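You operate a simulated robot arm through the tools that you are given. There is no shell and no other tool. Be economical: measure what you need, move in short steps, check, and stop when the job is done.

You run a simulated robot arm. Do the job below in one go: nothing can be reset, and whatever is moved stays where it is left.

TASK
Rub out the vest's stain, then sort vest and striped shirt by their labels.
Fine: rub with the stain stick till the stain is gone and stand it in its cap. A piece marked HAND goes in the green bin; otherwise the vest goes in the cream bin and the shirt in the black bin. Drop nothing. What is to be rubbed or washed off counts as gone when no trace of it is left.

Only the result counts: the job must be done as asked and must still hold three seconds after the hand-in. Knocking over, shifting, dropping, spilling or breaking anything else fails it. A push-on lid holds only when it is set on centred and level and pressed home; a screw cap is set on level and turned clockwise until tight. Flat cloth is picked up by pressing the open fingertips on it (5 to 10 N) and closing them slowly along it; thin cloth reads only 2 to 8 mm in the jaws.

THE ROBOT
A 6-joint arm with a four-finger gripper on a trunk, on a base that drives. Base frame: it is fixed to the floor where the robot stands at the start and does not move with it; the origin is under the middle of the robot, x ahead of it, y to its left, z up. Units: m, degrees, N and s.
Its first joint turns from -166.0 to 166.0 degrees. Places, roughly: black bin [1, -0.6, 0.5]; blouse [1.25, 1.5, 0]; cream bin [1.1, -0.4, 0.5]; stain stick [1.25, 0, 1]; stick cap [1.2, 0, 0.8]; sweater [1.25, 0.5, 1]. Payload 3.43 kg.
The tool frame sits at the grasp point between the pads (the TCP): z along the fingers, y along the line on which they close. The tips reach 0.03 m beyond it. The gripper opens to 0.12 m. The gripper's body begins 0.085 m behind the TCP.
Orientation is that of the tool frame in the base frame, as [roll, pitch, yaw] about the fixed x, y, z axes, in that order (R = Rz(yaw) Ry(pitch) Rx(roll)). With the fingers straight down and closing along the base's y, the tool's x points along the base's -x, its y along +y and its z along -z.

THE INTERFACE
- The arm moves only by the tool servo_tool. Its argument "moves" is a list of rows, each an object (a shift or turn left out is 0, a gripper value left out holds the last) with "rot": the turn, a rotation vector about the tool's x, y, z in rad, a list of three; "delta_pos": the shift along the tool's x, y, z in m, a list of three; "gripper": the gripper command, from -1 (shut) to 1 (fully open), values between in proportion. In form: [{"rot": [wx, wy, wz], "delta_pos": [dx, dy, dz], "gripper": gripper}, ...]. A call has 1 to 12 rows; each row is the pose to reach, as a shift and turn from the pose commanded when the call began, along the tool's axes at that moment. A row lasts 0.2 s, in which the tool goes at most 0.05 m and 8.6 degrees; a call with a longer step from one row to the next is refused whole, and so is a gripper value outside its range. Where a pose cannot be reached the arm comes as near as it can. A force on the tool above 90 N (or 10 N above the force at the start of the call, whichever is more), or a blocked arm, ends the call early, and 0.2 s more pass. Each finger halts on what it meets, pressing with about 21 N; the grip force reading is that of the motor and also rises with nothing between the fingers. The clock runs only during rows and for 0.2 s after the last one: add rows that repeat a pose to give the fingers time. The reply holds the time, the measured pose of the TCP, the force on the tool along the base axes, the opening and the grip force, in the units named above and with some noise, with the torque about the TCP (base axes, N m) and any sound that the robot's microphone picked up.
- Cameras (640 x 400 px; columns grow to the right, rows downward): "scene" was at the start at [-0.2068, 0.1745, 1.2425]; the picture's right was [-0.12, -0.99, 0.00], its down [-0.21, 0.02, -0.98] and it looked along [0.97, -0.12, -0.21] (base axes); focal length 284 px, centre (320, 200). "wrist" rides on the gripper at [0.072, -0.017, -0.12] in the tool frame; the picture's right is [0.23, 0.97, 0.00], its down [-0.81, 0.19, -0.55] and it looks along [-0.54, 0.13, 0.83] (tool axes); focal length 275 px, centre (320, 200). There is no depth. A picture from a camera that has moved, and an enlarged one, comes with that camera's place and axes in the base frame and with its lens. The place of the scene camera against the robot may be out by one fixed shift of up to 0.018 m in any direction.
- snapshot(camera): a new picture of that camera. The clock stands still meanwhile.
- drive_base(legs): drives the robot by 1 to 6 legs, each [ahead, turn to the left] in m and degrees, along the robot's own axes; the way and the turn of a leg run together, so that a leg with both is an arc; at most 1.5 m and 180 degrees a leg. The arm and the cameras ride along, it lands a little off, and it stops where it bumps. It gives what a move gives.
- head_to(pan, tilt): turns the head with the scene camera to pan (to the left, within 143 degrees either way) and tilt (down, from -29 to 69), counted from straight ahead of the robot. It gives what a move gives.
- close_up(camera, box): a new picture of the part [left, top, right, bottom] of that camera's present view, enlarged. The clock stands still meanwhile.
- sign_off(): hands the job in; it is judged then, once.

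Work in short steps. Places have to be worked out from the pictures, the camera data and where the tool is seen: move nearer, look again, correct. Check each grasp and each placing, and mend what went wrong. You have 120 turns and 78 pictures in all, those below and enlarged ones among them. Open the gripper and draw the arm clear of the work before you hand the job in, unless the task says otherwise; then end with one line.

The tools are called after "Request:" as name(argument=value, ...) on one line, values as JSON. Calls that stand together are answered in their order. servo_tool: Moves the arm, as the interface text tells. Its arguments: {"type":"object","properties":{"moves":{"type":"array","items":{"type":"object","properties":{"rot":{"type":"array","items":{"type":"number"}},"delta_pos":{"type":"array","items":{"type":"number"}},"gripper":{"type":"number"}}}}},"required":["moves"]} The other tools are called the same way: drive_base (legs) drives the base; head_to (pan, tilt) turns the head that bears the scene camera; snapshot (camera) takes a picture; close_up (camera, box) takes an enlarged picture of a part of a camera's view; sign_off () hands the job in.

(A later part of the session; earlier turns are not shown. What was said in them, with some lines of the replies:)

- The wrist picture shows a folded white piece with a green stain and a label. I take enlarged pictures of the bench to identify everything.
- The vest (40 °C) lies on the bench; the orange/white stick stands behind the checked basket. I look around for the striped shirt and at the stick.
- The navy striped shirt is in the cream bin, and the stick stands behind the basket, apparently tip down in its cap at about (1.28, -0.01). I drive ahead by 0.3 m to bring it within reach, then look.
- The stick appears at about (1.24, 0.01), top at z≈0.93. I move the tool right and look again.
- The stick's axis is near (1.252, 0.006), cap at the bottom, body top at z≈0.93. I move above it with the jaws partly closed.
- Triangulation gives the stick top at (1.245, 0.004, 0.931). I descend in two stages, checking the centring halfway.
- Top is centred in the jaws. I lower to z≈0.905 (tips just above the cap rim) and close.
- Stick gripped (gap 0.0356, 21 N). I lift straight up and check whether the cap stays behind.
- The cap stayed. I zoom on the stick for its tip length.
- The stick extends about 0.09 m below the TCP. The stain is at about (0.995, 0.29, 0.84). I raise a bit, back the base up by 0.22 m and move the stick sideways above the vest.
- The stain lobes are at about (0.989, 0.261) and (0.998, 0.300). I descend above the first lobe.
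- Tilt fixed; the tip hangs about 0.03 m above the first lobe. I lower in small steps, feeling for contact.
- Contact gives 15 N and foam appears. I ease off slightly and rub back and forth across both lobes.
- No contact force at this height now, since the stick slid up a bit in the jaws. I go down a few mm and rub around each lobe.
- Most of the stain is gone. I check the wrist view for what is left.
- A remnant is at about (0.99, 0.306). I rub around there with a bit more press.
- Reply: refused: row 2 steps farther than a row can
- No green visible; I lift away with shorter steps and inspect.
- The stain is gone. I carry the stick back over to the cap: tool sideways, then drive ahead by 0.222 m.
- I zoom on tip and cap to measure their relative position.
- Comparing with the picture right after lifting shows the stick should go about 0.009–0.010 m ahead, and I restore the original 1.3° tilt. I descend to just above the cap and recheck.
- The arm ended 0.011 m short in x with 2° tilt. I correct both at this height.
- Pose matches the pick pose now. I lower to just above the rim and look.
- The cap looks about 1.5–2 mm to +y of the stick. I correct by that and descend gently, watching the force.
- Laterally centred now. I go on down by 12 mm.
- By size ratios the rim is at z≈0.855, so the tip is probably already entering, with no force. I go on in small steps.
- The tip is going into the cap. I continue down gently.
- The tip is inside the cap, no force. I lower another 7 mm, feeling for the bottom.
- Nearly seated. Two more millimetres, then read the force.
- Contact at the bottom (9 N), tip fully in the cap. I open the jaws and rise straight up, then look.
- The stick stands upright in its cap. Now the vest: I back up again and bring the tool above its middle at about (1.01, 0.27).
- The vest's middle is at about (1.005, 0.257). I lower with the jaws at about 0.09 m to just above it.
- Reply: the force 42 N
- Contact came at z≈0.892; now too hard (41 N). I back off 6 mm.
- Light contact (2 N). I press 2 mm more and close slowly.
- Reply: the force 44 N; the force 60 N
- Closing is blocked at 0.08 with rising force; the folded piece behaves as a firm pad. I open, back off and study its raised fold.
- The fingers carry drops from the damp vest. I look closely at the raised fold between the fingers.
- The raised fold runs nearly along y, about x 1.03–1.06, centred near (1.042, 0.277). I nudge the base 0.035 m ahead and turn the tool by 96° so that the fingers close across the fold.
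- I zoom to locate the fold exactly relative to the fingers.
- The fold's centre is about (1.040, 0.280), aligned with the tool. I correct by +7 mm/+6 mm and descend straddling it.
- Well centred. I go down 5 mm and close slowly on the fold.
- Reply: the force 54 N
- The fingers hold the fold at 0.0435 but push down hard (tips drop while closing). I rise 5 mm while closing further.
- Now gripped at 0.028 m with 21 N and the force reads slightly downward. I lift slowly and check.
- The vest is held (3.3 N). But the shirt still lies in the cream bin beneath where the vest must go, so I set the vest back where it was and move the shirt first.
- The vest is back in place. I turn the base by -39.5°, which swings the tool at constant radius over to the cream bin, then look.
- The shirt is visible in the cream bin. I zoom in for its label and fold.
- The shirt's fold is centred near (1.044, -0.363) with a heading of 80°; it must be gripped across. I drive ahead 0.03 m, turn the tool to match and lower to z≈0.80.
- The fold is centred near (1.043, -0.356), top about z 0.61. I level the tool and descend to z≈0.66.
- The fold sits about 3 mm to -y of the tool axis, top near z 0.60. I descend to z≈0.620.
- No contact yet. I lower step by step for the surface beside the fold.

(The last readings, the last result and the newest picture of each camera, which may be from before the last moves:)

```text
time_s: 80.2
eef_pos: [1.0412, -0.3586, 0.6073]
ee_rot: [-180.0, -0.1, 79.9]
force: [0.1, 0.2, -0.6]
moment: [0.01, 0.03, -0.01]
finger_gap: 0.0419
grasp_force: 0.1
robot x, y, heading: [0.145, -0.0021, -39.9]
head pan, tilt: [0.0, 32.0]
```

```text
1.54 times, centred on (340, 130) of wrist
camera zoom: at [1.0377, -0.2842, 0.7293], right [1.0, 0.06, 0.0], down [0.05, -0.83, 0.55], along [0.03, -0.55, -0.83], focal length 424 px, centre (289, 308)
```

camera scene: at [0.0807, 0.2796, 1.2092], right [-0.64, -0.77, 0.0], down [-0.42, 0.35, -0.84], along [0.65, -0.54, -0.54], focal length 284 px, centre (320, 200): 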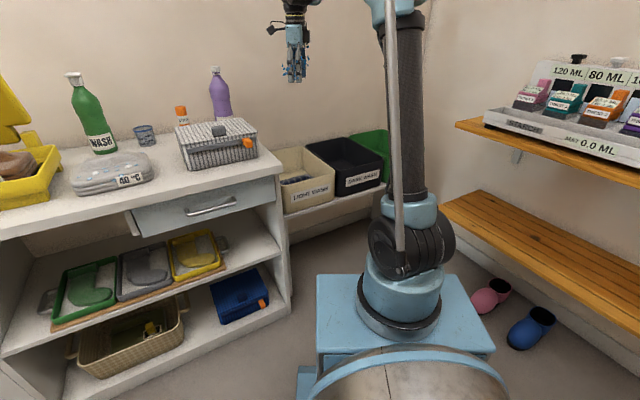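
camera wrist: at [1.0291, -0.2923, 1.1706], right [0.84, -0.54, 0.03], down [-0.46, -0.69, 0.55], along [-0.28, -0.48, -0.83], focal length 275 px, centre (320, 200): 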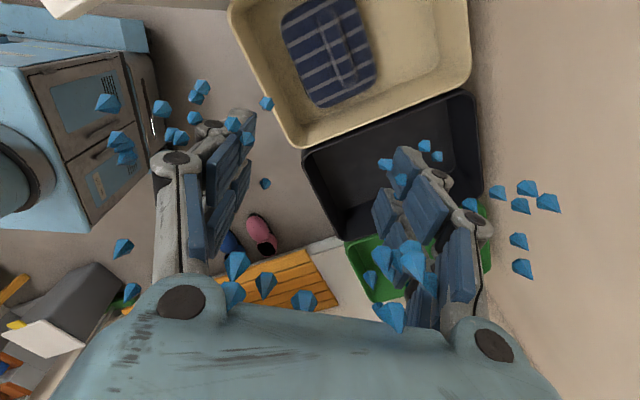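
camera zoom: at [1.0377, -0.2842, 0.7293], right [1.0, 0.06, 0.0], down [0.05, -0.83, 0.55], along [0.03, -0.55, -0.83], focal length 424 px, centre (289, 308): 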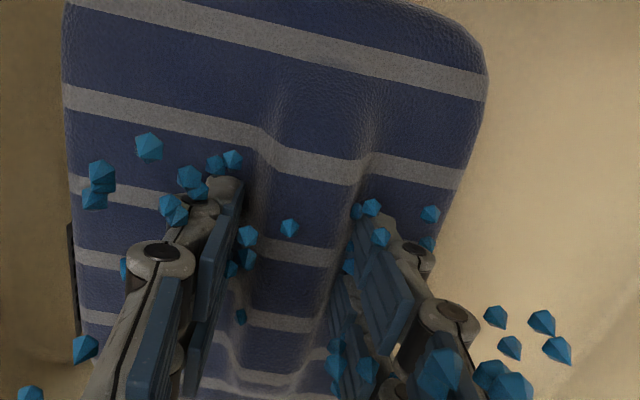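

The fingers straddle the fold well. I close slowly here.

Request:
servo_tool(moves=[{"gripper": -0.4}, {"gripper": -0.5}, {"gripper": -0.6}, {"gripper": -0.7}, {"gripper": -0.8}, {"gripper": -0.9}, {"gripper": -0.9}])

```text
time_s: 81.8
eef_pos: [1.0401, -0.3574, 0.6076]
ee_rot: [179.9, 0.0, 79.9]
force: [-1.5, 1.0, 2.1]
moment: [0.04, 0.05, -0.04]
finger_gap: 0.0276
grasp_force: 21.2
robot x, y, heading: [0.1463, -0.0006, -39.8]
head pan, tilt: [0.0, 32.0]
```

Gripped at 0.0276 m. I lift clear of the bin.

Request:
servo_tool(moves=[{"delta_pos": [0, 0, -0.015]}, {"delta_pos": [0, 0, -0.04]}, {"delta_pos": [0, 0, -0.075]}, {"delta_pos": [0, 0, -0.115]}, {"delta_pos": [0, 0, -0.155]}, {"delta_pos": [0, 0, -0.195]}, {"delta_pos": [0, 0, -0.235]}, {"delta_pos": [0, 0, -0.27]}, {"delta_pos": [0, 0, -0.27]}])

Request:
close_up(camera="scene", box=[220, 60, 400, 220])

```text
time_s: 83.8
eef_pos: [1.0416, -0.3576, 0.8798]
ee_rot: [180.0, 0.0, 79.9]
force: [0.3, -0.6, -2.9]
moment: [0.04, -0.03, 0.0]
finger_gap: 0.0278
grasp_force: 21.4
robot x, y, heading: [0.1449, -0.0057, -39.9]
head pan, tilt: [0.0, 32.0]
```

```text
2.50 times, centred on (310, 140) of scene
camera zoom: at [0.1038, 0.2603, 1.2091], right [-0.64, -0.77, 0.0], down [-0.42, 0.35, -0.84], along [0.65, -0.54, -0.54], focal length 709 px, centre (345, 350)
```

zoom: 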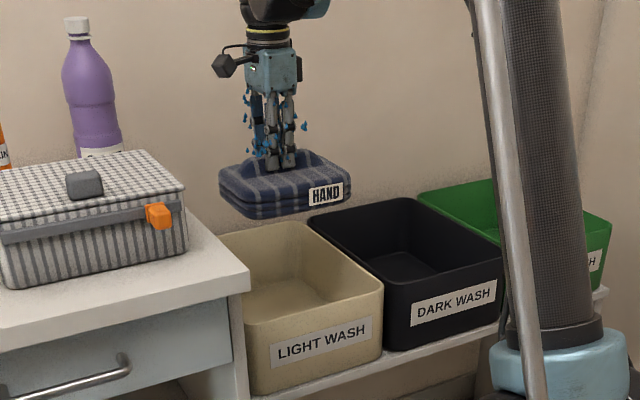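

The label says HAND, so the shirt goes in the green bin, whose centre I judge near (0.99, -0.845). I turn the base by -19.7° and drive 0.238 m ahead, then look down from above.

Request:
servo_tool(moves=[{"delta_pos": [0, 0, -0.03]}, {"delta_pos": [0, 0, -0.05]}])

Request:
drive_base(legs=[[0, -19.7], [0.238, 0]])

Request:
snapshot(camera="wrist")

```text
time_s: 84.4
eef_pos: [1.042, -0.3569, 0.9287]
ee_rot: [-179.9, 0.0, 79.8]
force: [0.4, 0.4, -2.3]
moment: [-0.03, -0.01, 0.01]
finger_gap: 0.0277
grasp_force: 21.3
robot x, y, heading: [0.1485, -0.0029, -39.8]
head pan, tilt: [0.0, 32.0]
```

```text
time_s: 87.4
eef_pos: [0.9936, -0.8456, 0.9284]
ee_rot: [180.0, -0.1, 60.3]
force: [-0.4, -0.7, -1.9]
moment: [0.0, -0.04, 0.03]
finger_gap: 0.0277
grasp_force: 21.6
robot x, y, heading: [0.2617, -0.2135, -59.5]
head pan, tilt: [0.0, 32.0]
```

```text
7 pictures are left
camera wrist: at [1.0147, -0.7765, 1.0483], right [0.96, -0.28, 0.0], down [-0.24, -0.8, 0.55], along [-0.16, -0.53, -0.83], focal length 275 px, centre (320, 200)
```

wrist: 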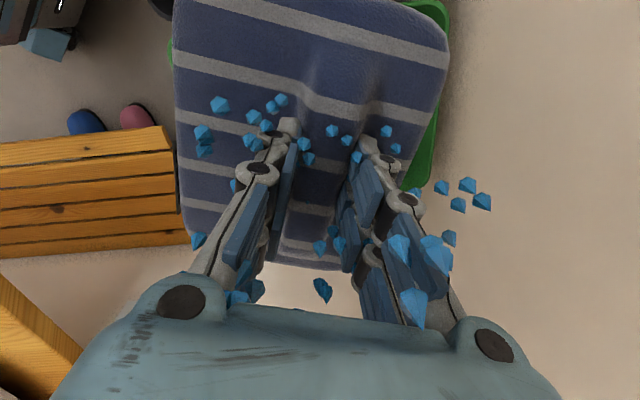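

The x range matches the bin; I check the y placing with the scene camera.

Request:
snapshot(camera="scene")

```text
6 pictures are left
camera scene: at [0.3181, 0.0462, 1.2092], right [-0.86, -0.51, 0.0], down [-0.28, 0.47, -0.84], along [0.43, -0.72, -0.54], focal length 284 px, centre (320, 200)
```

scene: 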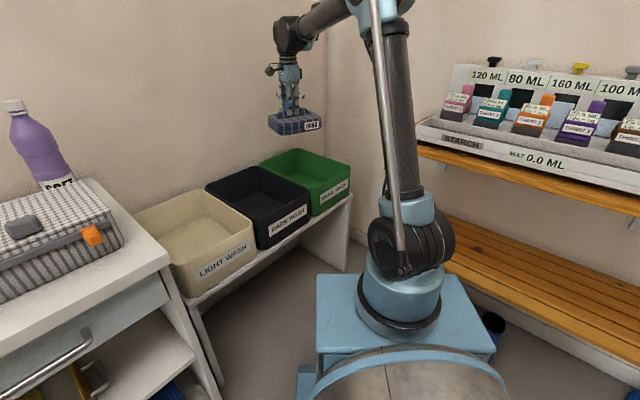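

The green bin's centre is near (0.98, -0.857), long axis at about -12°. I turn the shirt by -72° to lie along the bin and shift the tool slightly.

Request:
servo_tool(moves=[{"rot": [0, 0, 0.14], "delta_pos": [-0.004, -0.002, 0]}, {"rot": [0, 0, 0.28], "delta_pos": [-0.008, -0.003, 0]}, {"rot": [0, 0, 0.42], "delta_pos": [-0.012, -0.004, 0]}, {"rot": [0, 0, 0.56], "delta_pos": [-0.016, -0.006, 0]}, {"rot": [0, 0, 0.7], "delta_pos": [-0.016, -0.006, 0]}, {"rot": [0, 0, 0.84], "delta_pos": [-0.016, -0.006, 0]}, {"rot": [0, 0, 0.98], "delta_pos": [-0.016, -0.006, 0]}, {"rot": [0, 0, 1.12], "delta_pos": [-0.016, -0.006, 0]}, {"rot": [0, 0, 1.26], "delta_pos": [-0.016, -0.006, 0]}, {"rot": [0, 0, 1.26], "delta_pos": [-0.016, -0.006, 0]}])

```text
time_s: 89.6
eef_pos: [0.9729, -0.8476, 0.9387]
ee_rot: [179.6, -0.5, -12.0]
force: [0.0, -0.4, -1.9]
moment: [-0.03, -0.01, -0.01]
finger_gap: 0.0278
grasp_force: 21.0
robot x, y, heading: [0.2671, -0.2123, -59.6]
head pan, tilt: [0.0, 32.0]
```

Orientation reached. I centre and descend until the shirt is just above the rim, then check with a picture.

Request:
servo_tool(moves=[{"delta_pos": [0.004, 0.004, 0.04]}, {"delta_pos": [0.0087, 0.0073, 0.08]}, {"delta_pos": [0.0087, 0.0073, 0.12]}, {"delta_pos": [0.0087, 0.0073, 0.155]}, {"delta_pos": [0.0087, 0.0073, 0.155]}])

Request:
snapshot(camera="wrist")

```text
time_s: 90.8
eef_pos: [0.9835, -0.8571, 0.7832]
ee_rot: [179.5, -0.4, -11.9]
force: [-0.3, 0.0, -2.3]
moment: [-0.01, -0.01, 0.02]
finger_gap: 0.0277
grasp_force: 21.0
robot x, y, heading: [0.265, -0.2161, -59.3]
head pan, tilt: [0.0, 32.0]
```

```text
5 pictures are left
camera wrist: at [1.056, -0.8556, 0.9042], right [0.02, -1.0, 0.01], down [-0.84, -0.01, 0.55], along [-0.55, -0.02, -0.84], focal length 275 px, centre (320, 200)
```

wrist: 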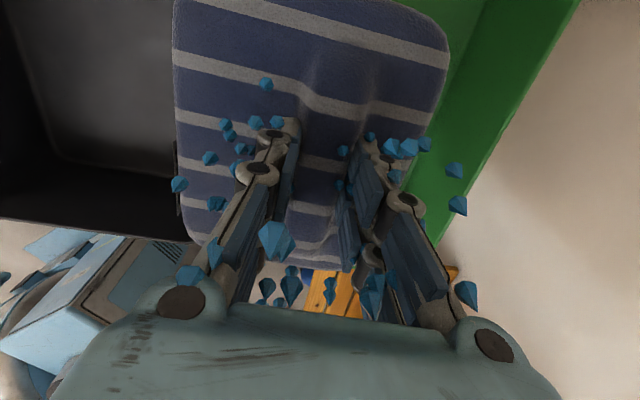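

Compared with the right rim (y≈-1.02) and black bin, the green bin's centre is nearer (0.98, -0.90), so the shirt must go 0.045 m further right. I drive 0.03 m ahead and correct.

Request:
drive_base(legs=[[0.03, 0]])

Request:
servo_tool(moves=[{"delta_pos": [-0.008, 0.01, 0]}, {"delta_pos": [-0.0146, 0.0205, 0]}, {"delta_pos": [-0.0146, 0.0205, 0]}])

Request:
snapshot(camera="wrist")

```text
time_s: 91.6
eef_pos: [0.9993, -0.8853, 0.7836]
ee_rot: [179.4, -0.5, -12.0]
force: [0.1, -0.2, -2.1]
moment: [-0.05, -0.01, -0.02]
finger_gap: 0.0277
grasp_force: 21.0
robot x, y, heading: [0.2789, -0.2403, -59.5]
head pan, tilt: [0.0, 32.0]
```

```text
time_s: 92.4
eef_pos: [0.9739, -0.8942, 0.7966]
ee_rot: [179.0, -1.1, -12.0]
force: [0.1, 0.2, -1.7]
moment: [-0.03, -0.02, -0.02]
finger_gap: 0.0279
grasp_force: 20.9
robot x, y, heading: [0.2807, -0.2409, -59.3]
head pan, tilt: [0.0, 32.0]
```

```text
4 pictures are left
camera wrist: at [1.0463, -0.8898, 0.9172], right [0.02, -1.0, 0.02], down [-0.84, -0.01, 0.54], along [-0.54, -0.03, -0.84], focal length 275 px, centre (320, 200)
```

wrist: 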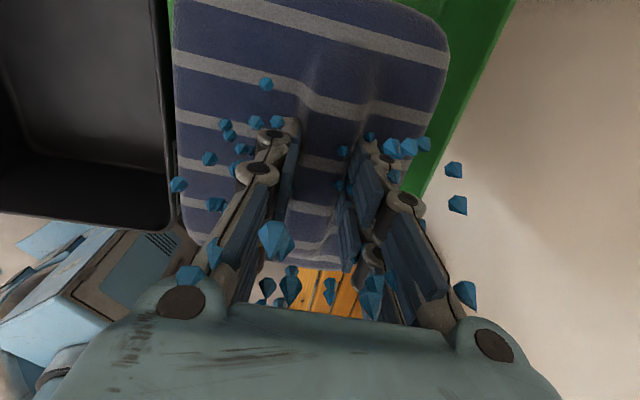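

The shirt now lies over the green bin with margins all round. I shift 12 mm inward and lower it to just above the floor.

Request:
servo_tool(moves=[{"rot": [0.015, -0.015, 0], "delta_pos": [0.012, 0.003, 0.0]}, {"rot": [0.015, -0.015, 0], "delta_pos": [0.012, 0.003, 0.035]}, {"rot": [0.015, -0.015, 0], "delta_pos": [0.012, 0.003, 0.07]}, {"rot": [0.015, -0.015, 0], "delta_pos": [0.012, 0.003, 0.105]}, {"rot": [0.015, -0.015, 0], "delta_pos": [0.012, 0.003, 0.14]}, {"rot": [0.015, -0.015, 0], "delta_pos": [0.012, 0.003, 0.165]}, {"rot": [0.015, -0.015, 0], "delta_pos": [0.012, 0.003, 0.17]}, {"rot": [0.015, -0.015, 0], "delta_pos": [0.012, 0.003, 0.17]}])

```text
time_s: 94.2
eef_pos: [0.9871, -0.9013, 0.6252]
ee_rot: [179.8, -0.2, -11.9]
force: [-0.2, 0.1, -2.0]
moment: [-0.01, 0.0, 0.03]
finger_gap: 0.0276
grasp_force: 21.3
robot x, y, heading: [0.2797, -0.2392, -59.6]
head pan, tilt: [0.0, 32.0]
```

No contact. Down further towards 0.609, where the shirt rested in the cream bin.

Request:
servo_tool(moves=[{"delta_pos": [0, 0, 0.005]}, {"delta_pos": [0, 0, 0.01]}, {"delta_pos": [0, 0, 0.0155]}, {"delta_pos": [0, 0, 0.0155]}])

```text
time_s: 95.2
eef_pos: [0.9873, -0.9036, 0.6093]
ee_rot: [179.9, -0.1, -11.9]
force: [-0.2, -0.7, -2.3]
moment: [-0.03, -0.01, 0.01]
finger_gap: 0.028
grasp_force: 21.5
robot x, y, heading: [0.2849, -0.2401, -59.5]
head pan, tilt: [0.0, 32.0]
```

Request:
servo_tool(moves=[{"delta_pos": [0, 0, 0.0015]}, {"delta_pos": [0, 0, 0.003]}, {"delta_pos": [0, 0, 0.003]}])

```text
time_s: 96.0
eef_pos: [0.9873, -0.9024, 0.6073]
ee_rot: [179.8, -0.3, -11.8]
force: [3.5, -4.8, 24.7]
moment: [-0.19, -0.08, 0.07]
finger_gap: 0.028
grasp_force: 21.1
robot x, y, heading: [0.2844, -0.2384, -59.7]
head pan, tilt: [0.0, 32.0]
```

Floor touched. I ease up 2 mm, open the jaws slowly, and rise straight out of the bin.

Request:
servo_tool(moves=[{"delta_pos": [0, 0, -0.002]}, {"delta_pos": [0, 0, -0.002], "gripper": -0.7}, {"delta_pos": [0, 0, -0.002], "gripper": -0.5}, {"delta_pos": [0, 0, -0.003], "gripper": -0.3}, {"delta_pos": [0, 0, -0.004], "gripper": -0.1}, {"delta_pos": [0, 0, -0.005], "gripper": -0.1}, {"delta_pos": [0, 0, -0.05]}, {"delta_pos": [0, 0, -0.1]}, {"delta_pos": [0, 0, -0.15]}, {"delta_pos": [0, 0, -0.2]}, {"delta_pos": [0, 0, -0.25]}, {"delta_pos": [0, 0, -0.3]}])

Request:
snapshot(camera="wrist")

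```text
time_s: 98.6
eef_pos: [0.9884, -0.9011, 0.9063]
ee_rot: [179.8, -0.1, -11.8]
force: [-0.5, -1.2, -0.9]
moment: [0.06, 0.08, -0.01]
finger_gap: 0.054
grasp_force: 0.1
robot x, y, heading: [0.2822, -0.2393, -59.3]
head pan, tilt: [0.0, 32.0]
```

```text
3 pictures are left
camera wrist: at [1.0623, -0.8994, 1.0282], right [0.02, -1.0, 0.0], down [-0.83, -0.02, 0.55], along [-0.55, -0.02, -0.83], focal length 275 px, centre (320, 200)
```

wrist: 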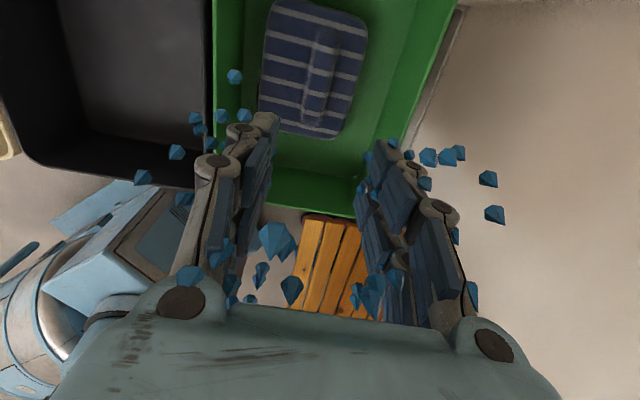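

The shirt lies flat in the green bin. Now the vest: I raise the arm and retrace the base's path back to the vest.

Request:
servo_tool(moves=[{"delta_pos": [0, 0, -0.045]}, {"delta_pos": [0, 0, -0.09]}, {"delta_pos": [0, 0, -0.13]}, {"delta_pos": [0, 0, -0.13]}])

Request:
drive_base(legs=[[-0.268, 0], [0, 19.7], [-0.032, 0], [0, 39.5]])

```text
time_s: 99.6
eef_pos: [0.9875, -0.9012, 1.0352]
ee_rot: [179.8, -0.1, -11.8]
force: [-0.2, 0.6, -0.7]
moment: [0.01, -0.01, 0.02]
finger_gap: 0.054
grasp_force: 0.1
robot x, y, heading: [0.2782, -0.2406, -59.3]
head pan, tilt: [0.0, 32.0]
```

```text
time_s: 105.3
eef_pos: [1.0411, 0.3005, 1.0347]
ee_rot: [179.8, -0.1, 48.3]
force: [-1.0, -0.4, -1.1]
moment: [0.0, 0.02, 0.0]
finger_gap: 0.0541
grasp_force: 0.1
robot x, y, heading: [0.1203, 0.0048, 0.8]
head pan, tilt: [0.0, 32.0]
```

I turn the tool to 83°, centre it at (1.0405, 0.2785), open to 0.078 and lower to z≈0.95.

Request:
servo_tool(moves=[{"rot": [0, 0, -0.13], "delta_pos": [-0.0164, 0.0146, 0], "gripper": 0.3}, {"rot": [0, 0, -0.26], "delta_pos": [-0.0164, 0.0146, 0]}, {"rot": [0, 0, -0.39], "delta_pos": [-0.0164, 0.0146, 0]}, {"rot": [0, 0, -0.52], "delta_pos": [-0.0164, 0.0146, 0.0]}, {"rot": [0, 0, -0.606], "delta_pos": [-0.0164, 0.0146, 0.04]}, {"rot": [0, 0, -0.606], "delta_pos": [-0.0164, 0.0146, 0.08]}, {"rot": [0, 0, -0.606], "delta_pos": [-0.0164, 0.0146, 0.08]}])

Request:
servo_tool(moves=[{"delta_pos": [0, 0, 0]}])

Request:
snapshot(camera="wrist")

```text
time_s: 106.9
eef_pos: [1.0274, 0.2784, 0.9642]
ee_rot: [179.0, 0.0, 83.1]
force: [0.3, 0.0, 1.0]
moment: [0.01, 0.03, -0.01]
finger_gap: 0.0781
grasp_force: 0.1
robot x, y, heading: [0.116, 0.0071, 0.7]
head pan, tilt: [0.0, 32.0]
```

```text
time_s: 107.3
eef_pos: [1.0284, 0.2779, 0.9639]
ee_rot: [179.1, -0.1, 83.1]
force: [1.1, 0.4, -0.6]
moment: [0.01, 0.01, 0.07]
finger_gap: 0.0778
grasp_force: 0.1
robot x, y, heading: [0.1163, 0.0049, 0.6]
head pan, tilt: [0.0, 32.0]
```

```text
2 pictures are left
camera wrist: at [1.0178, 0.3504, 1.0856], right [0.99, 0.11, 0.02], down [0.08, -0.83, 0.55], along [0.07, -0.55, -0.83], focal length 275 px, centre (320, 200)
```

wrist: 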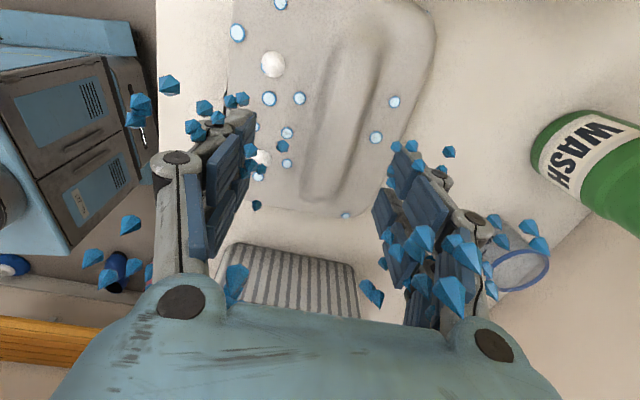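

The fold is where I left it; the tool is 12 mm short in x. I correct and descend.

Request:
servo_tool(moves=[{"delta_pos": [0.0015, 0.0127, 0.0]}, {"delta_pos": [0.0015, 0.0127, 0.02]}, {"delta_pos": [0.0015, 0.0127, 0.035]}, {"delta_pos": [0.0015, 0.0127, 0.035]}])

Request:
servo_tool(moves=[{"delta_pos": [0, 0, 0]}])

```text
time_s: 108.3
eef_pos: [1.0429, 0.2771, 0.9289]
ee_rot: [179.1, -0.1, 83.0]
force: [0.4, 0.0, 0.2]
moment: [0.05, -0.03, 0.01]
finger_gap: 0.0779
grasp_force: 0.0
robot x, y, heading: [0.112, 0.0048, 0.8]
head pan, tilt: [0.0, 32.0]
```

```text
time_s: 108.7
eef_pos: [1.043, 0.2774, 0.9294]
ee_rot: [179.1, 0.0, 82.9]
force: [0.5, -0.3, -0.4]
moment: [0.02, -0.01, 0.01]
finger_gap: 0.078
grasp_force: 0.0
robot x, y, heading: [0.1191, 0.0022, 0.5]
head pan, tilt: [0.0, 32.0]
```

I lower to z≈0.8965 and close slowly.

Request:
servo_tool(moves=[{"delta_pos": [0, -0.002, 0.015]}, {"delta_pos": [0, -0.002, 0.033]}, {"delta_pos": [0, -0.002, 0.033], "gripper": 0.15}, {"delta_pos": [0, -0.002, 0.033], "gripper": 0.0}, {"delta_pos": [0, -0.002, 0.033], "gripper": -0.15}, {"delta_pos": [0, -0.002, 0.033], "gripper": -0.3}, {"delta_pos": [0, -0.002, 0.033], "gripper": -0.3}])

Request:
servo_tool(moves=[{"gripper": -0.4}, {"gripper": -0.5}, {"gripper": -0.6}, {"gripper": -0.7}, {"gripper": -0.8}, {"gripper": -0.9}, {"gripper": -0.9}])

```text
time_s: 110.3
eef_pos: [1.0401, 0.277, 0.8984]
ee_rot: [179.1, -0.1, 83.0]
force: [0.7, -0.3, 0.4]
moment: [0.01, -0.03, -0.02]
finger_gap: 0.0422
grasp_force: 0.0
robot x, y, heading: [0.1161, 0.0043, 0.5]
head pan, tilt: [0.0, 32.0]
```

```text
time_s: 111.9
eef_pos: [1.0396, 0.2784, 0.8986]
ee_rot: [179.0, -0.2, 83.0]
force: [1.6, -2.0, 1.8]
moment: [-0.06, -0.06, -0.02]
finger_gap: 0.0279
grasp_force: 20.5
robot x, y, heading: [0.1167, 0.0054, 1.2]
head pan, tilt: [0.0, 32.0]
```

Gripped at 0.028 m. I lift to z≈1.06 so it clears the basket.

Request:
servo_tool(moves=[{"delta_pos": [0, 0, -0.01]}, {"delta_pos": [0, 0, -0.03]}, {"delta_pos": [0, 0, -0.06]}, {"delta_pos": [0, 0, -0.1]}, {"delta_pos": [0, 0, -0.14]}, {"delta_pos": [0, 0, -0.165]}, {"delta_pos": [0, 0, -0.165]}])

```text
time_s: 113.5
eef_pos: [1.0379, 0.2785, 1.0628]
ee_rot: [179.1, -0.1, 83.1]
force: [-0.3, 0.3, -2.7]
moment: [-0.02, -0.01, 0.01]
finger_gap: 0.028
grasp_force: 20.8
robot x, y, heading: [0.1159, 0.0025, 1.0]
head pan, tilt: [0.0, 32.0]
```

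Vest held. I back off 5 cm for bottle clearance, turn -35.6° and drive 0.109 m ahead to bring it over the cream bin.

Request:
drive_base(legs=[[-0.05, 0], [0, -35.6], [0.109, 0]])

```text
time_s: 117.1
eef_pos: [1.0688, -0.3701, 1.0619]
ee_rot: [179.0, -0.2, 47.6]
force: [0.3, -0.7, -2.7]
moment: [0.02, -0.01, 0.02]
finger_gap: 0.0278
grasp_force: 20.1
robot x, y, heading: [0.1568, -0.0596, -34.8]
head pan, tilt: [0.0, 32.0]
```

Over the bin. I turn the vest to lie along the bin (-11°).

Request:
servo_tool(moves=[{"rot": [0, 0, 0.128]}, {"rot": [0, 0, 0.256]}, {"rot": [0, 0, 0.384]}, {"rot": [0, 0, 0.512]}, {"rot": [0, 0, 0.64]}, {"rot": [0, 0, 0.768]}, {"rot": [0, 0, 0.896]}, {"rot": [0, 0, 1.023]}, {"rot": [0, 0, 1.023]}])

Request:
servo_tool(moves=[{"delta_pos": [0, 0, 0.04]}, {"delta_pos": [0, 0, 0.08]}, {"delta_pos": [0, 0, 0.12]}, {"delta_pos": [0, 0, 0.16]}, {"delta_pos": [0, 0, 0.2]}, {"delta_pos": [0, 0, 0.225]}, {"delta_pos": [0, 0, 0.225]}])

```text
time_s: 119.1
eef_pos: [1.0551, -0.3768, 1.0734]
ee_rot: [179.6, -1.4, -6.7]
force: [0.2, 0.0, -3.4]
moment: [-0.06, 0.02, 0.0]
finger_gap: 0.0277
grasp_force: 20.8
out of reach, approached as far as the arm can: row 8, 9
robot x, y, heading: [0.1578, -0.063, -34.8]
head pan, tilt: [0.0, 32.0]
```

```text
time_s: 120.7
eef_pos: [1.0613, -0.3791, 0.8507]
ee_rot: [179.6, -1.4, -6.6]
force: [0.0, -0.8, -3.3]
moment: [-0.06, -0.01, -0.01]
finger_gap: 0.0277
grasp_force: 21.1
robot x, y, heading: [0.1599, -0.0594, -34.7]
head pan, tilt: [0.0, 32.0]
```

The wrist stopped at -6.7°, close enough. I level, shift slightly and take a picture above the rim.

Request:
servo_tool(moves=[{"rot": [0, -0.022, 0], "delta_pos": [0.005, -0.009, 0.02]}, {"rot": [0, -0.022, 0], "delta_pos": [0.005, -0.009, 0.05]}, {"rot": [0, -0.022, 0], "delta_pos": [0.005, -0.009, 0.05]}])

Request:
snapshot(camera="wrist")

```text
time_s: 121.5
eef_pos: [1.0671, -0.3721, 0.8001]
ee_rot: [179.7, -0.2, -6.2]
force: [-0.3, 0.0, -3.4]
moment: [-0.03, 0.01, -0.03]
finger_gap: 0.0281
grasp_force: 20.9
robot x, y, heading: [0.156, -0.0575, -34.7]
head pan, tilt: [0.0, 32.0]
```

```text
1 pictures are left
camera wrist: at [1.1395, -0.3624, 0.9208], right [0.13, -0.99, 0.01], down [-0.83, -0.1, 0.55], along [-0.55, -0.07, -0.83], focal length 275 px, centre (320, 200)
```

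wrist: 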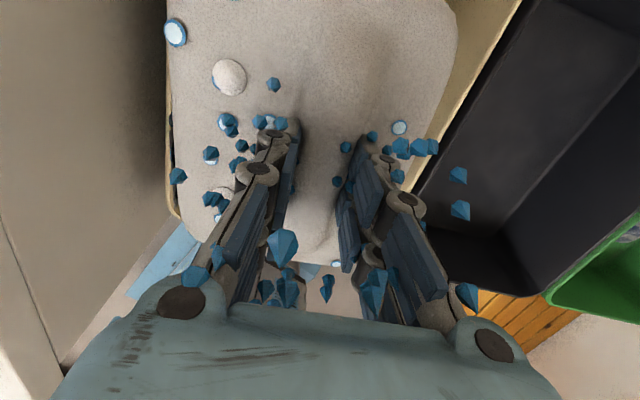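

The vest is centred with about 4 cm margin each side. I lower it into the bin.

Request:
servo_tool(moves=[{"delta_pos": [0.002, 0, 0.035]}, {"delta_pos": [0.002, 0, 0.07]}, {"delta_pos": [0.002, 0, 0.105]}, {"delta_pos": [0.002, 0, 0.135]}, {"delta_pos": [0.002, 0, 0.155]}, {"delta_pos": [0.002, 0, 0.155]}])

Request:
servo_tool(moves=[{"delta_pos": [0, 0, 0.004]}, {"delta_pos": [0, 0, 0.009]}, {"delta_pos": [0, 0, 0.014]}, {"delta_pos": [0, 0, 0.014]}])

```text
time_s: 122.9
eef_pos: [1.0696, -0.3746, 0.6423]
ee_rot: [179.7, -0.2, -6.2]
force: [0.0, -0.3, -3.3]
moment: [-0.04, -0.02, -0.01]
finger_gap: 0.0279
grasp_force: 20.6
robot x, y, heading: [0.1579, -0.0585, -34.7]
head pan, tilt: [0.0, 32.0]
```

```text
time_s: 123.9
eef_pos: [1.0691, -0.3734, 0.6305]
ee_rot: [179.8, -0.3, -6.3]
force: [0.3, -0.3, -3.3]
moment: [0.0, -0.02, 0.0]
finger_gap: 0.0279
grasp_force: 21.2
robot x, y, heading: [0.1573, -0.0593, -34.9]
head pan, tilt: [0.0, 32.0]
```

No floor contact yet; I continue in small steps.

Request:
servo_tool(moves=[{"delta_pos": [0, 0, 0.003]}, {"delta_pos": [0, 0, 0.006]}, {"delta_pos": [0, 0, 0.008]}, {"delta_pos": [0, 0, 0.008]}])

Request:
servo_tool(moves=[{"delta_pos": [0, 0, 0.002]}, {"delta_pos": [0, 0, 0.004]}, {"delta_pos": [0, 0, 0.004]}])

```text
time_s: 124.9
eef_pos: [1.0685, -0.3732, 0.6206]
ee_rot: [179.7, -0.1, -6.1]
force: [-0.4, -0.4, -3.5]
moment: [-0.06, 0.01, 0.0]
finger_gap: 0.0282
grasp_force: 21.3
robot x, y, heading: [0.1578, -0.0589, -34.7]
head pan, tilt: [0.0, 32.0]
```

```text
time_s: 125.7
eef_pos: [1.0682, -0.374, 0.6181]
ee_rot: [179.8, -0.2, -6.1]
force: [-0.4, -0.9, -3.0]
moment: [-0.02, 0.01, 0.02]
finger_gap: 0.0277
grasp_force: 21.0
robot x, y, heading: [0.1573, -0.0616, -34.7]
head pan, tilt: [0.0, 32.0]
```

Request:
servo_tool(moves=[{"delta_pos": [0, 0, 0.002]}, {"delta_pos": [0, 0, 0.004]}, {"delta_pos": [0, 0, 0.004]}])

Request:
servo_tool(moves=[{"delta_pos": [0, 0, 0.0015]}, {"delta_pos": [0, 0, 0.003]}, {"delta_pos": [0, 0, 0.003]}])

```text
time_s: 126.5
eef_pos: [1.0691, -0.3735, 0.6126]
ee_rot: [179.8, -0.2, -6.1]
force: [-0.3, 1.2, -3.6]
moment: [-0.05, 0.03, 0.0]
finger_gap: 0.0277
grasp_force: 21.2
robot x, y, heading: [0.1569, -0.0588, -34.7]
head pan, tilt: [0.0, 32.0]
```

```text
time_s: 127.3
eef_pos: [1.0673, -0.3741, 0.6119]
ee_rot: [179.6, -0.1, -6.3]
force: [0.0, -0.2, -3.4]
moment: [-0.05, 0.02, 0.01]
finger_gap: 0.0279
grasp_force: 20.9
robot x, y, heading: [0.1534, -0.0598, -34.8]
head pan, tilt: [0.0, 32.0]
```

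Still hanging; the floor should come at about 0.608. Another few millimetres.

Request:
servo_tool(moves=[{"delta_pos": [0, 0, 0.0015]}, {"delta_pos": [0, 0, 0.003]}, {"delta_pos": [0, 0, 0.003]}])

```text
time_s: 128.1
eef_pos: [1.0686, -0.3736, 0.6077]
ee_rot: [179.7, -0.2, -6.2]
force: [0.4, -0.5, -3.2]
moment: [-0.07, 0.01, -0.01]
finger_gap: 0.0279
grasp_force: 20.7
robot x, y, heading: [0.1569, -0.0588, -34.6]
head pan, tilt: [0.0, 32.0]
```

Request:
servo_tool(moves=[{"delta_pos": [0, 0, 0.0015]}, {"delta_pos": [0, 0, 0.003]}, {"delta_pos": [0, 0, 0.003]}])

Request:
servo_tool(moves=[{"delta_pos": [0, 0, 0.0015]}, {"delta_pos": [0, 0, 0.0025]}, {"delta_pos": [0, 0, 0.0025]}])

```text
time_s: 128.9
eef_pos: [1.0687, -0.3729, 0.6056]
ee_rot: [179.7, -0.3, -6.2]
force: [-0.1, -1.8, 25.4]
moment: [-0.07, 0.01, -0.04]
finger_gap: 0.0281
grasp_force: 21.1
robot x, y, heading: [0.1546, -0.0562, -34.4]
head pan, tilt: [0.0, 32.0]
```

```text
time_s: 129.7
eef_pos: [1.0689, -0.3737, 0.6045]
ee_rot: [179.7, -0.3, -6.2]
force: [0.3, 0.4, 24.9]
moment: [-0.04, 0.0, -0.02]
finger_gap: 0.0278
grasp_force: 21.7
robot x, y, heading: [0.1571, -0.0577, -34.7]
head pan, tilt: [0.0, 32.0]
```

Floor contact. I ease up 3 mm, open slowly and rise clear.

Request:
servo_tool(moves=[{"delta_pos": [0, 0, -0.003]}, {"delta_pos": [0, 0, -0.003], "gripper": -0.7}, {"delta_pos": [0, 0, -0.003], "gripper": -0.5}, {"delta_pos": [0, 0, -0.004], "gripper": -0.3}, {"delta_pos": [0, 0, -0.005], "gripper": -0.1}, {"delta_pos": [0, 0, -0.005], "gripper": -0.1}, {"delta_pos": [0, 0, -0.05]}, {"delta_pos": [0, 0, -0.1]}, {"delta_pos": [0, 0, -0.15]}, {"delta_pos": [0, 0, -0.2]}, {"delta_pos": [0, 0, -0.25]}, {"delta_pos": [0, 0, -0.3]}])

Request:
servo_tool(moves=[{"delta_pos": [0, 0, -0.045], "gripper": 0.3}, {"delta_pos": [0, 0, -0.09], "gripper": 0.6}, {"delta_pos": [0, 0, -0.12], "gripper": 1.0}, {"delta_pos": [0, 0, -0.12], "gripper": 1.0}])

Request:
drive_base(legs=[[-0.15, 0]])

Request:
snapshot(camera="scene")

```text
time_s: 132.3
eef_pos: [1.0696, -0.3713, 0.9026]
ee_rot: [179.8, -0.2, -6.0]
force: [-0.7, 0.1, -1.5]
moment: [0.0, 0.06, 0.01]
finger_gap: 0.0541
grasp_force: 0.0
robot x, y, heading: [0.1562, -0.0583, -34.7]
head pan, tilt: [0.0, 32.0]
```

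```text
time_s: 133.3
eef_pos: [1.0672, -0.3699, 1.023]
ee_rot: [179.8, -0.1, -6.0]
force: [-0.7, -0.3, 0.4]
moment: [-0.01, 0.01, -0.01]
finger_gap: 0.1203
grasp_force: 0.1
robot x, y, heading: [0.1548, -0.0555, -34.8]
head pan, tilt: [0.0, 32.0]
```

```text
time_s: 134.7
eef_pos: [0.9421, -0.2841, 1.0242]
ee_rot: [179.7, -0.2, -6.1]
force: [-0.4, 0.4, 0.4]
moment: [-0.01, -0.01, 0.0]
finger_gap: 0.12
grasp_force: 0.1
robot x, y, heading: [0.0351, 0.0296, -34.8]
head pan, tilt: [0.0, 32.0]
```

```text
0 pictures are left
camera scene: at [-0.0343, 0.2878, 1.2091], right [-0.57, -0.82, 0.0], down [-0.45, 0.31, -0.84], along [0.69, -0.48, -0.54], focal length 284 px, centre (320, 200)
```

scene: 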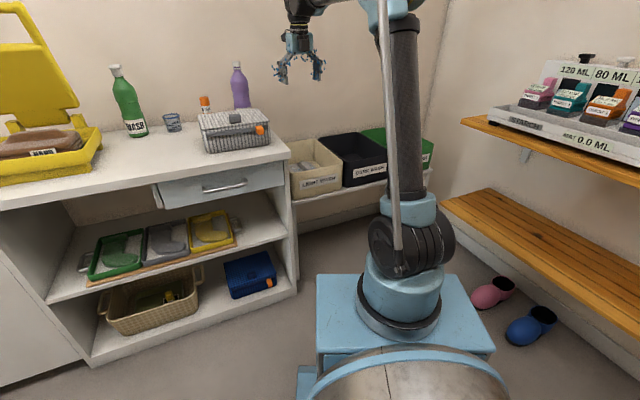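

The vest lies in the cream bin, the shirt is in the green bin, the stick stands in its cap, and the arm is clear with the gripper open. I hand the job in.

Request:
sign_off()

```text
The job is handed in.
```

The vest's stain is rubbed out with no green left in the pictures. The stain stick is back standing in its cap, the vest (40 °C) is in the cream bin and the striped shirt (HAND) is in the green bin.
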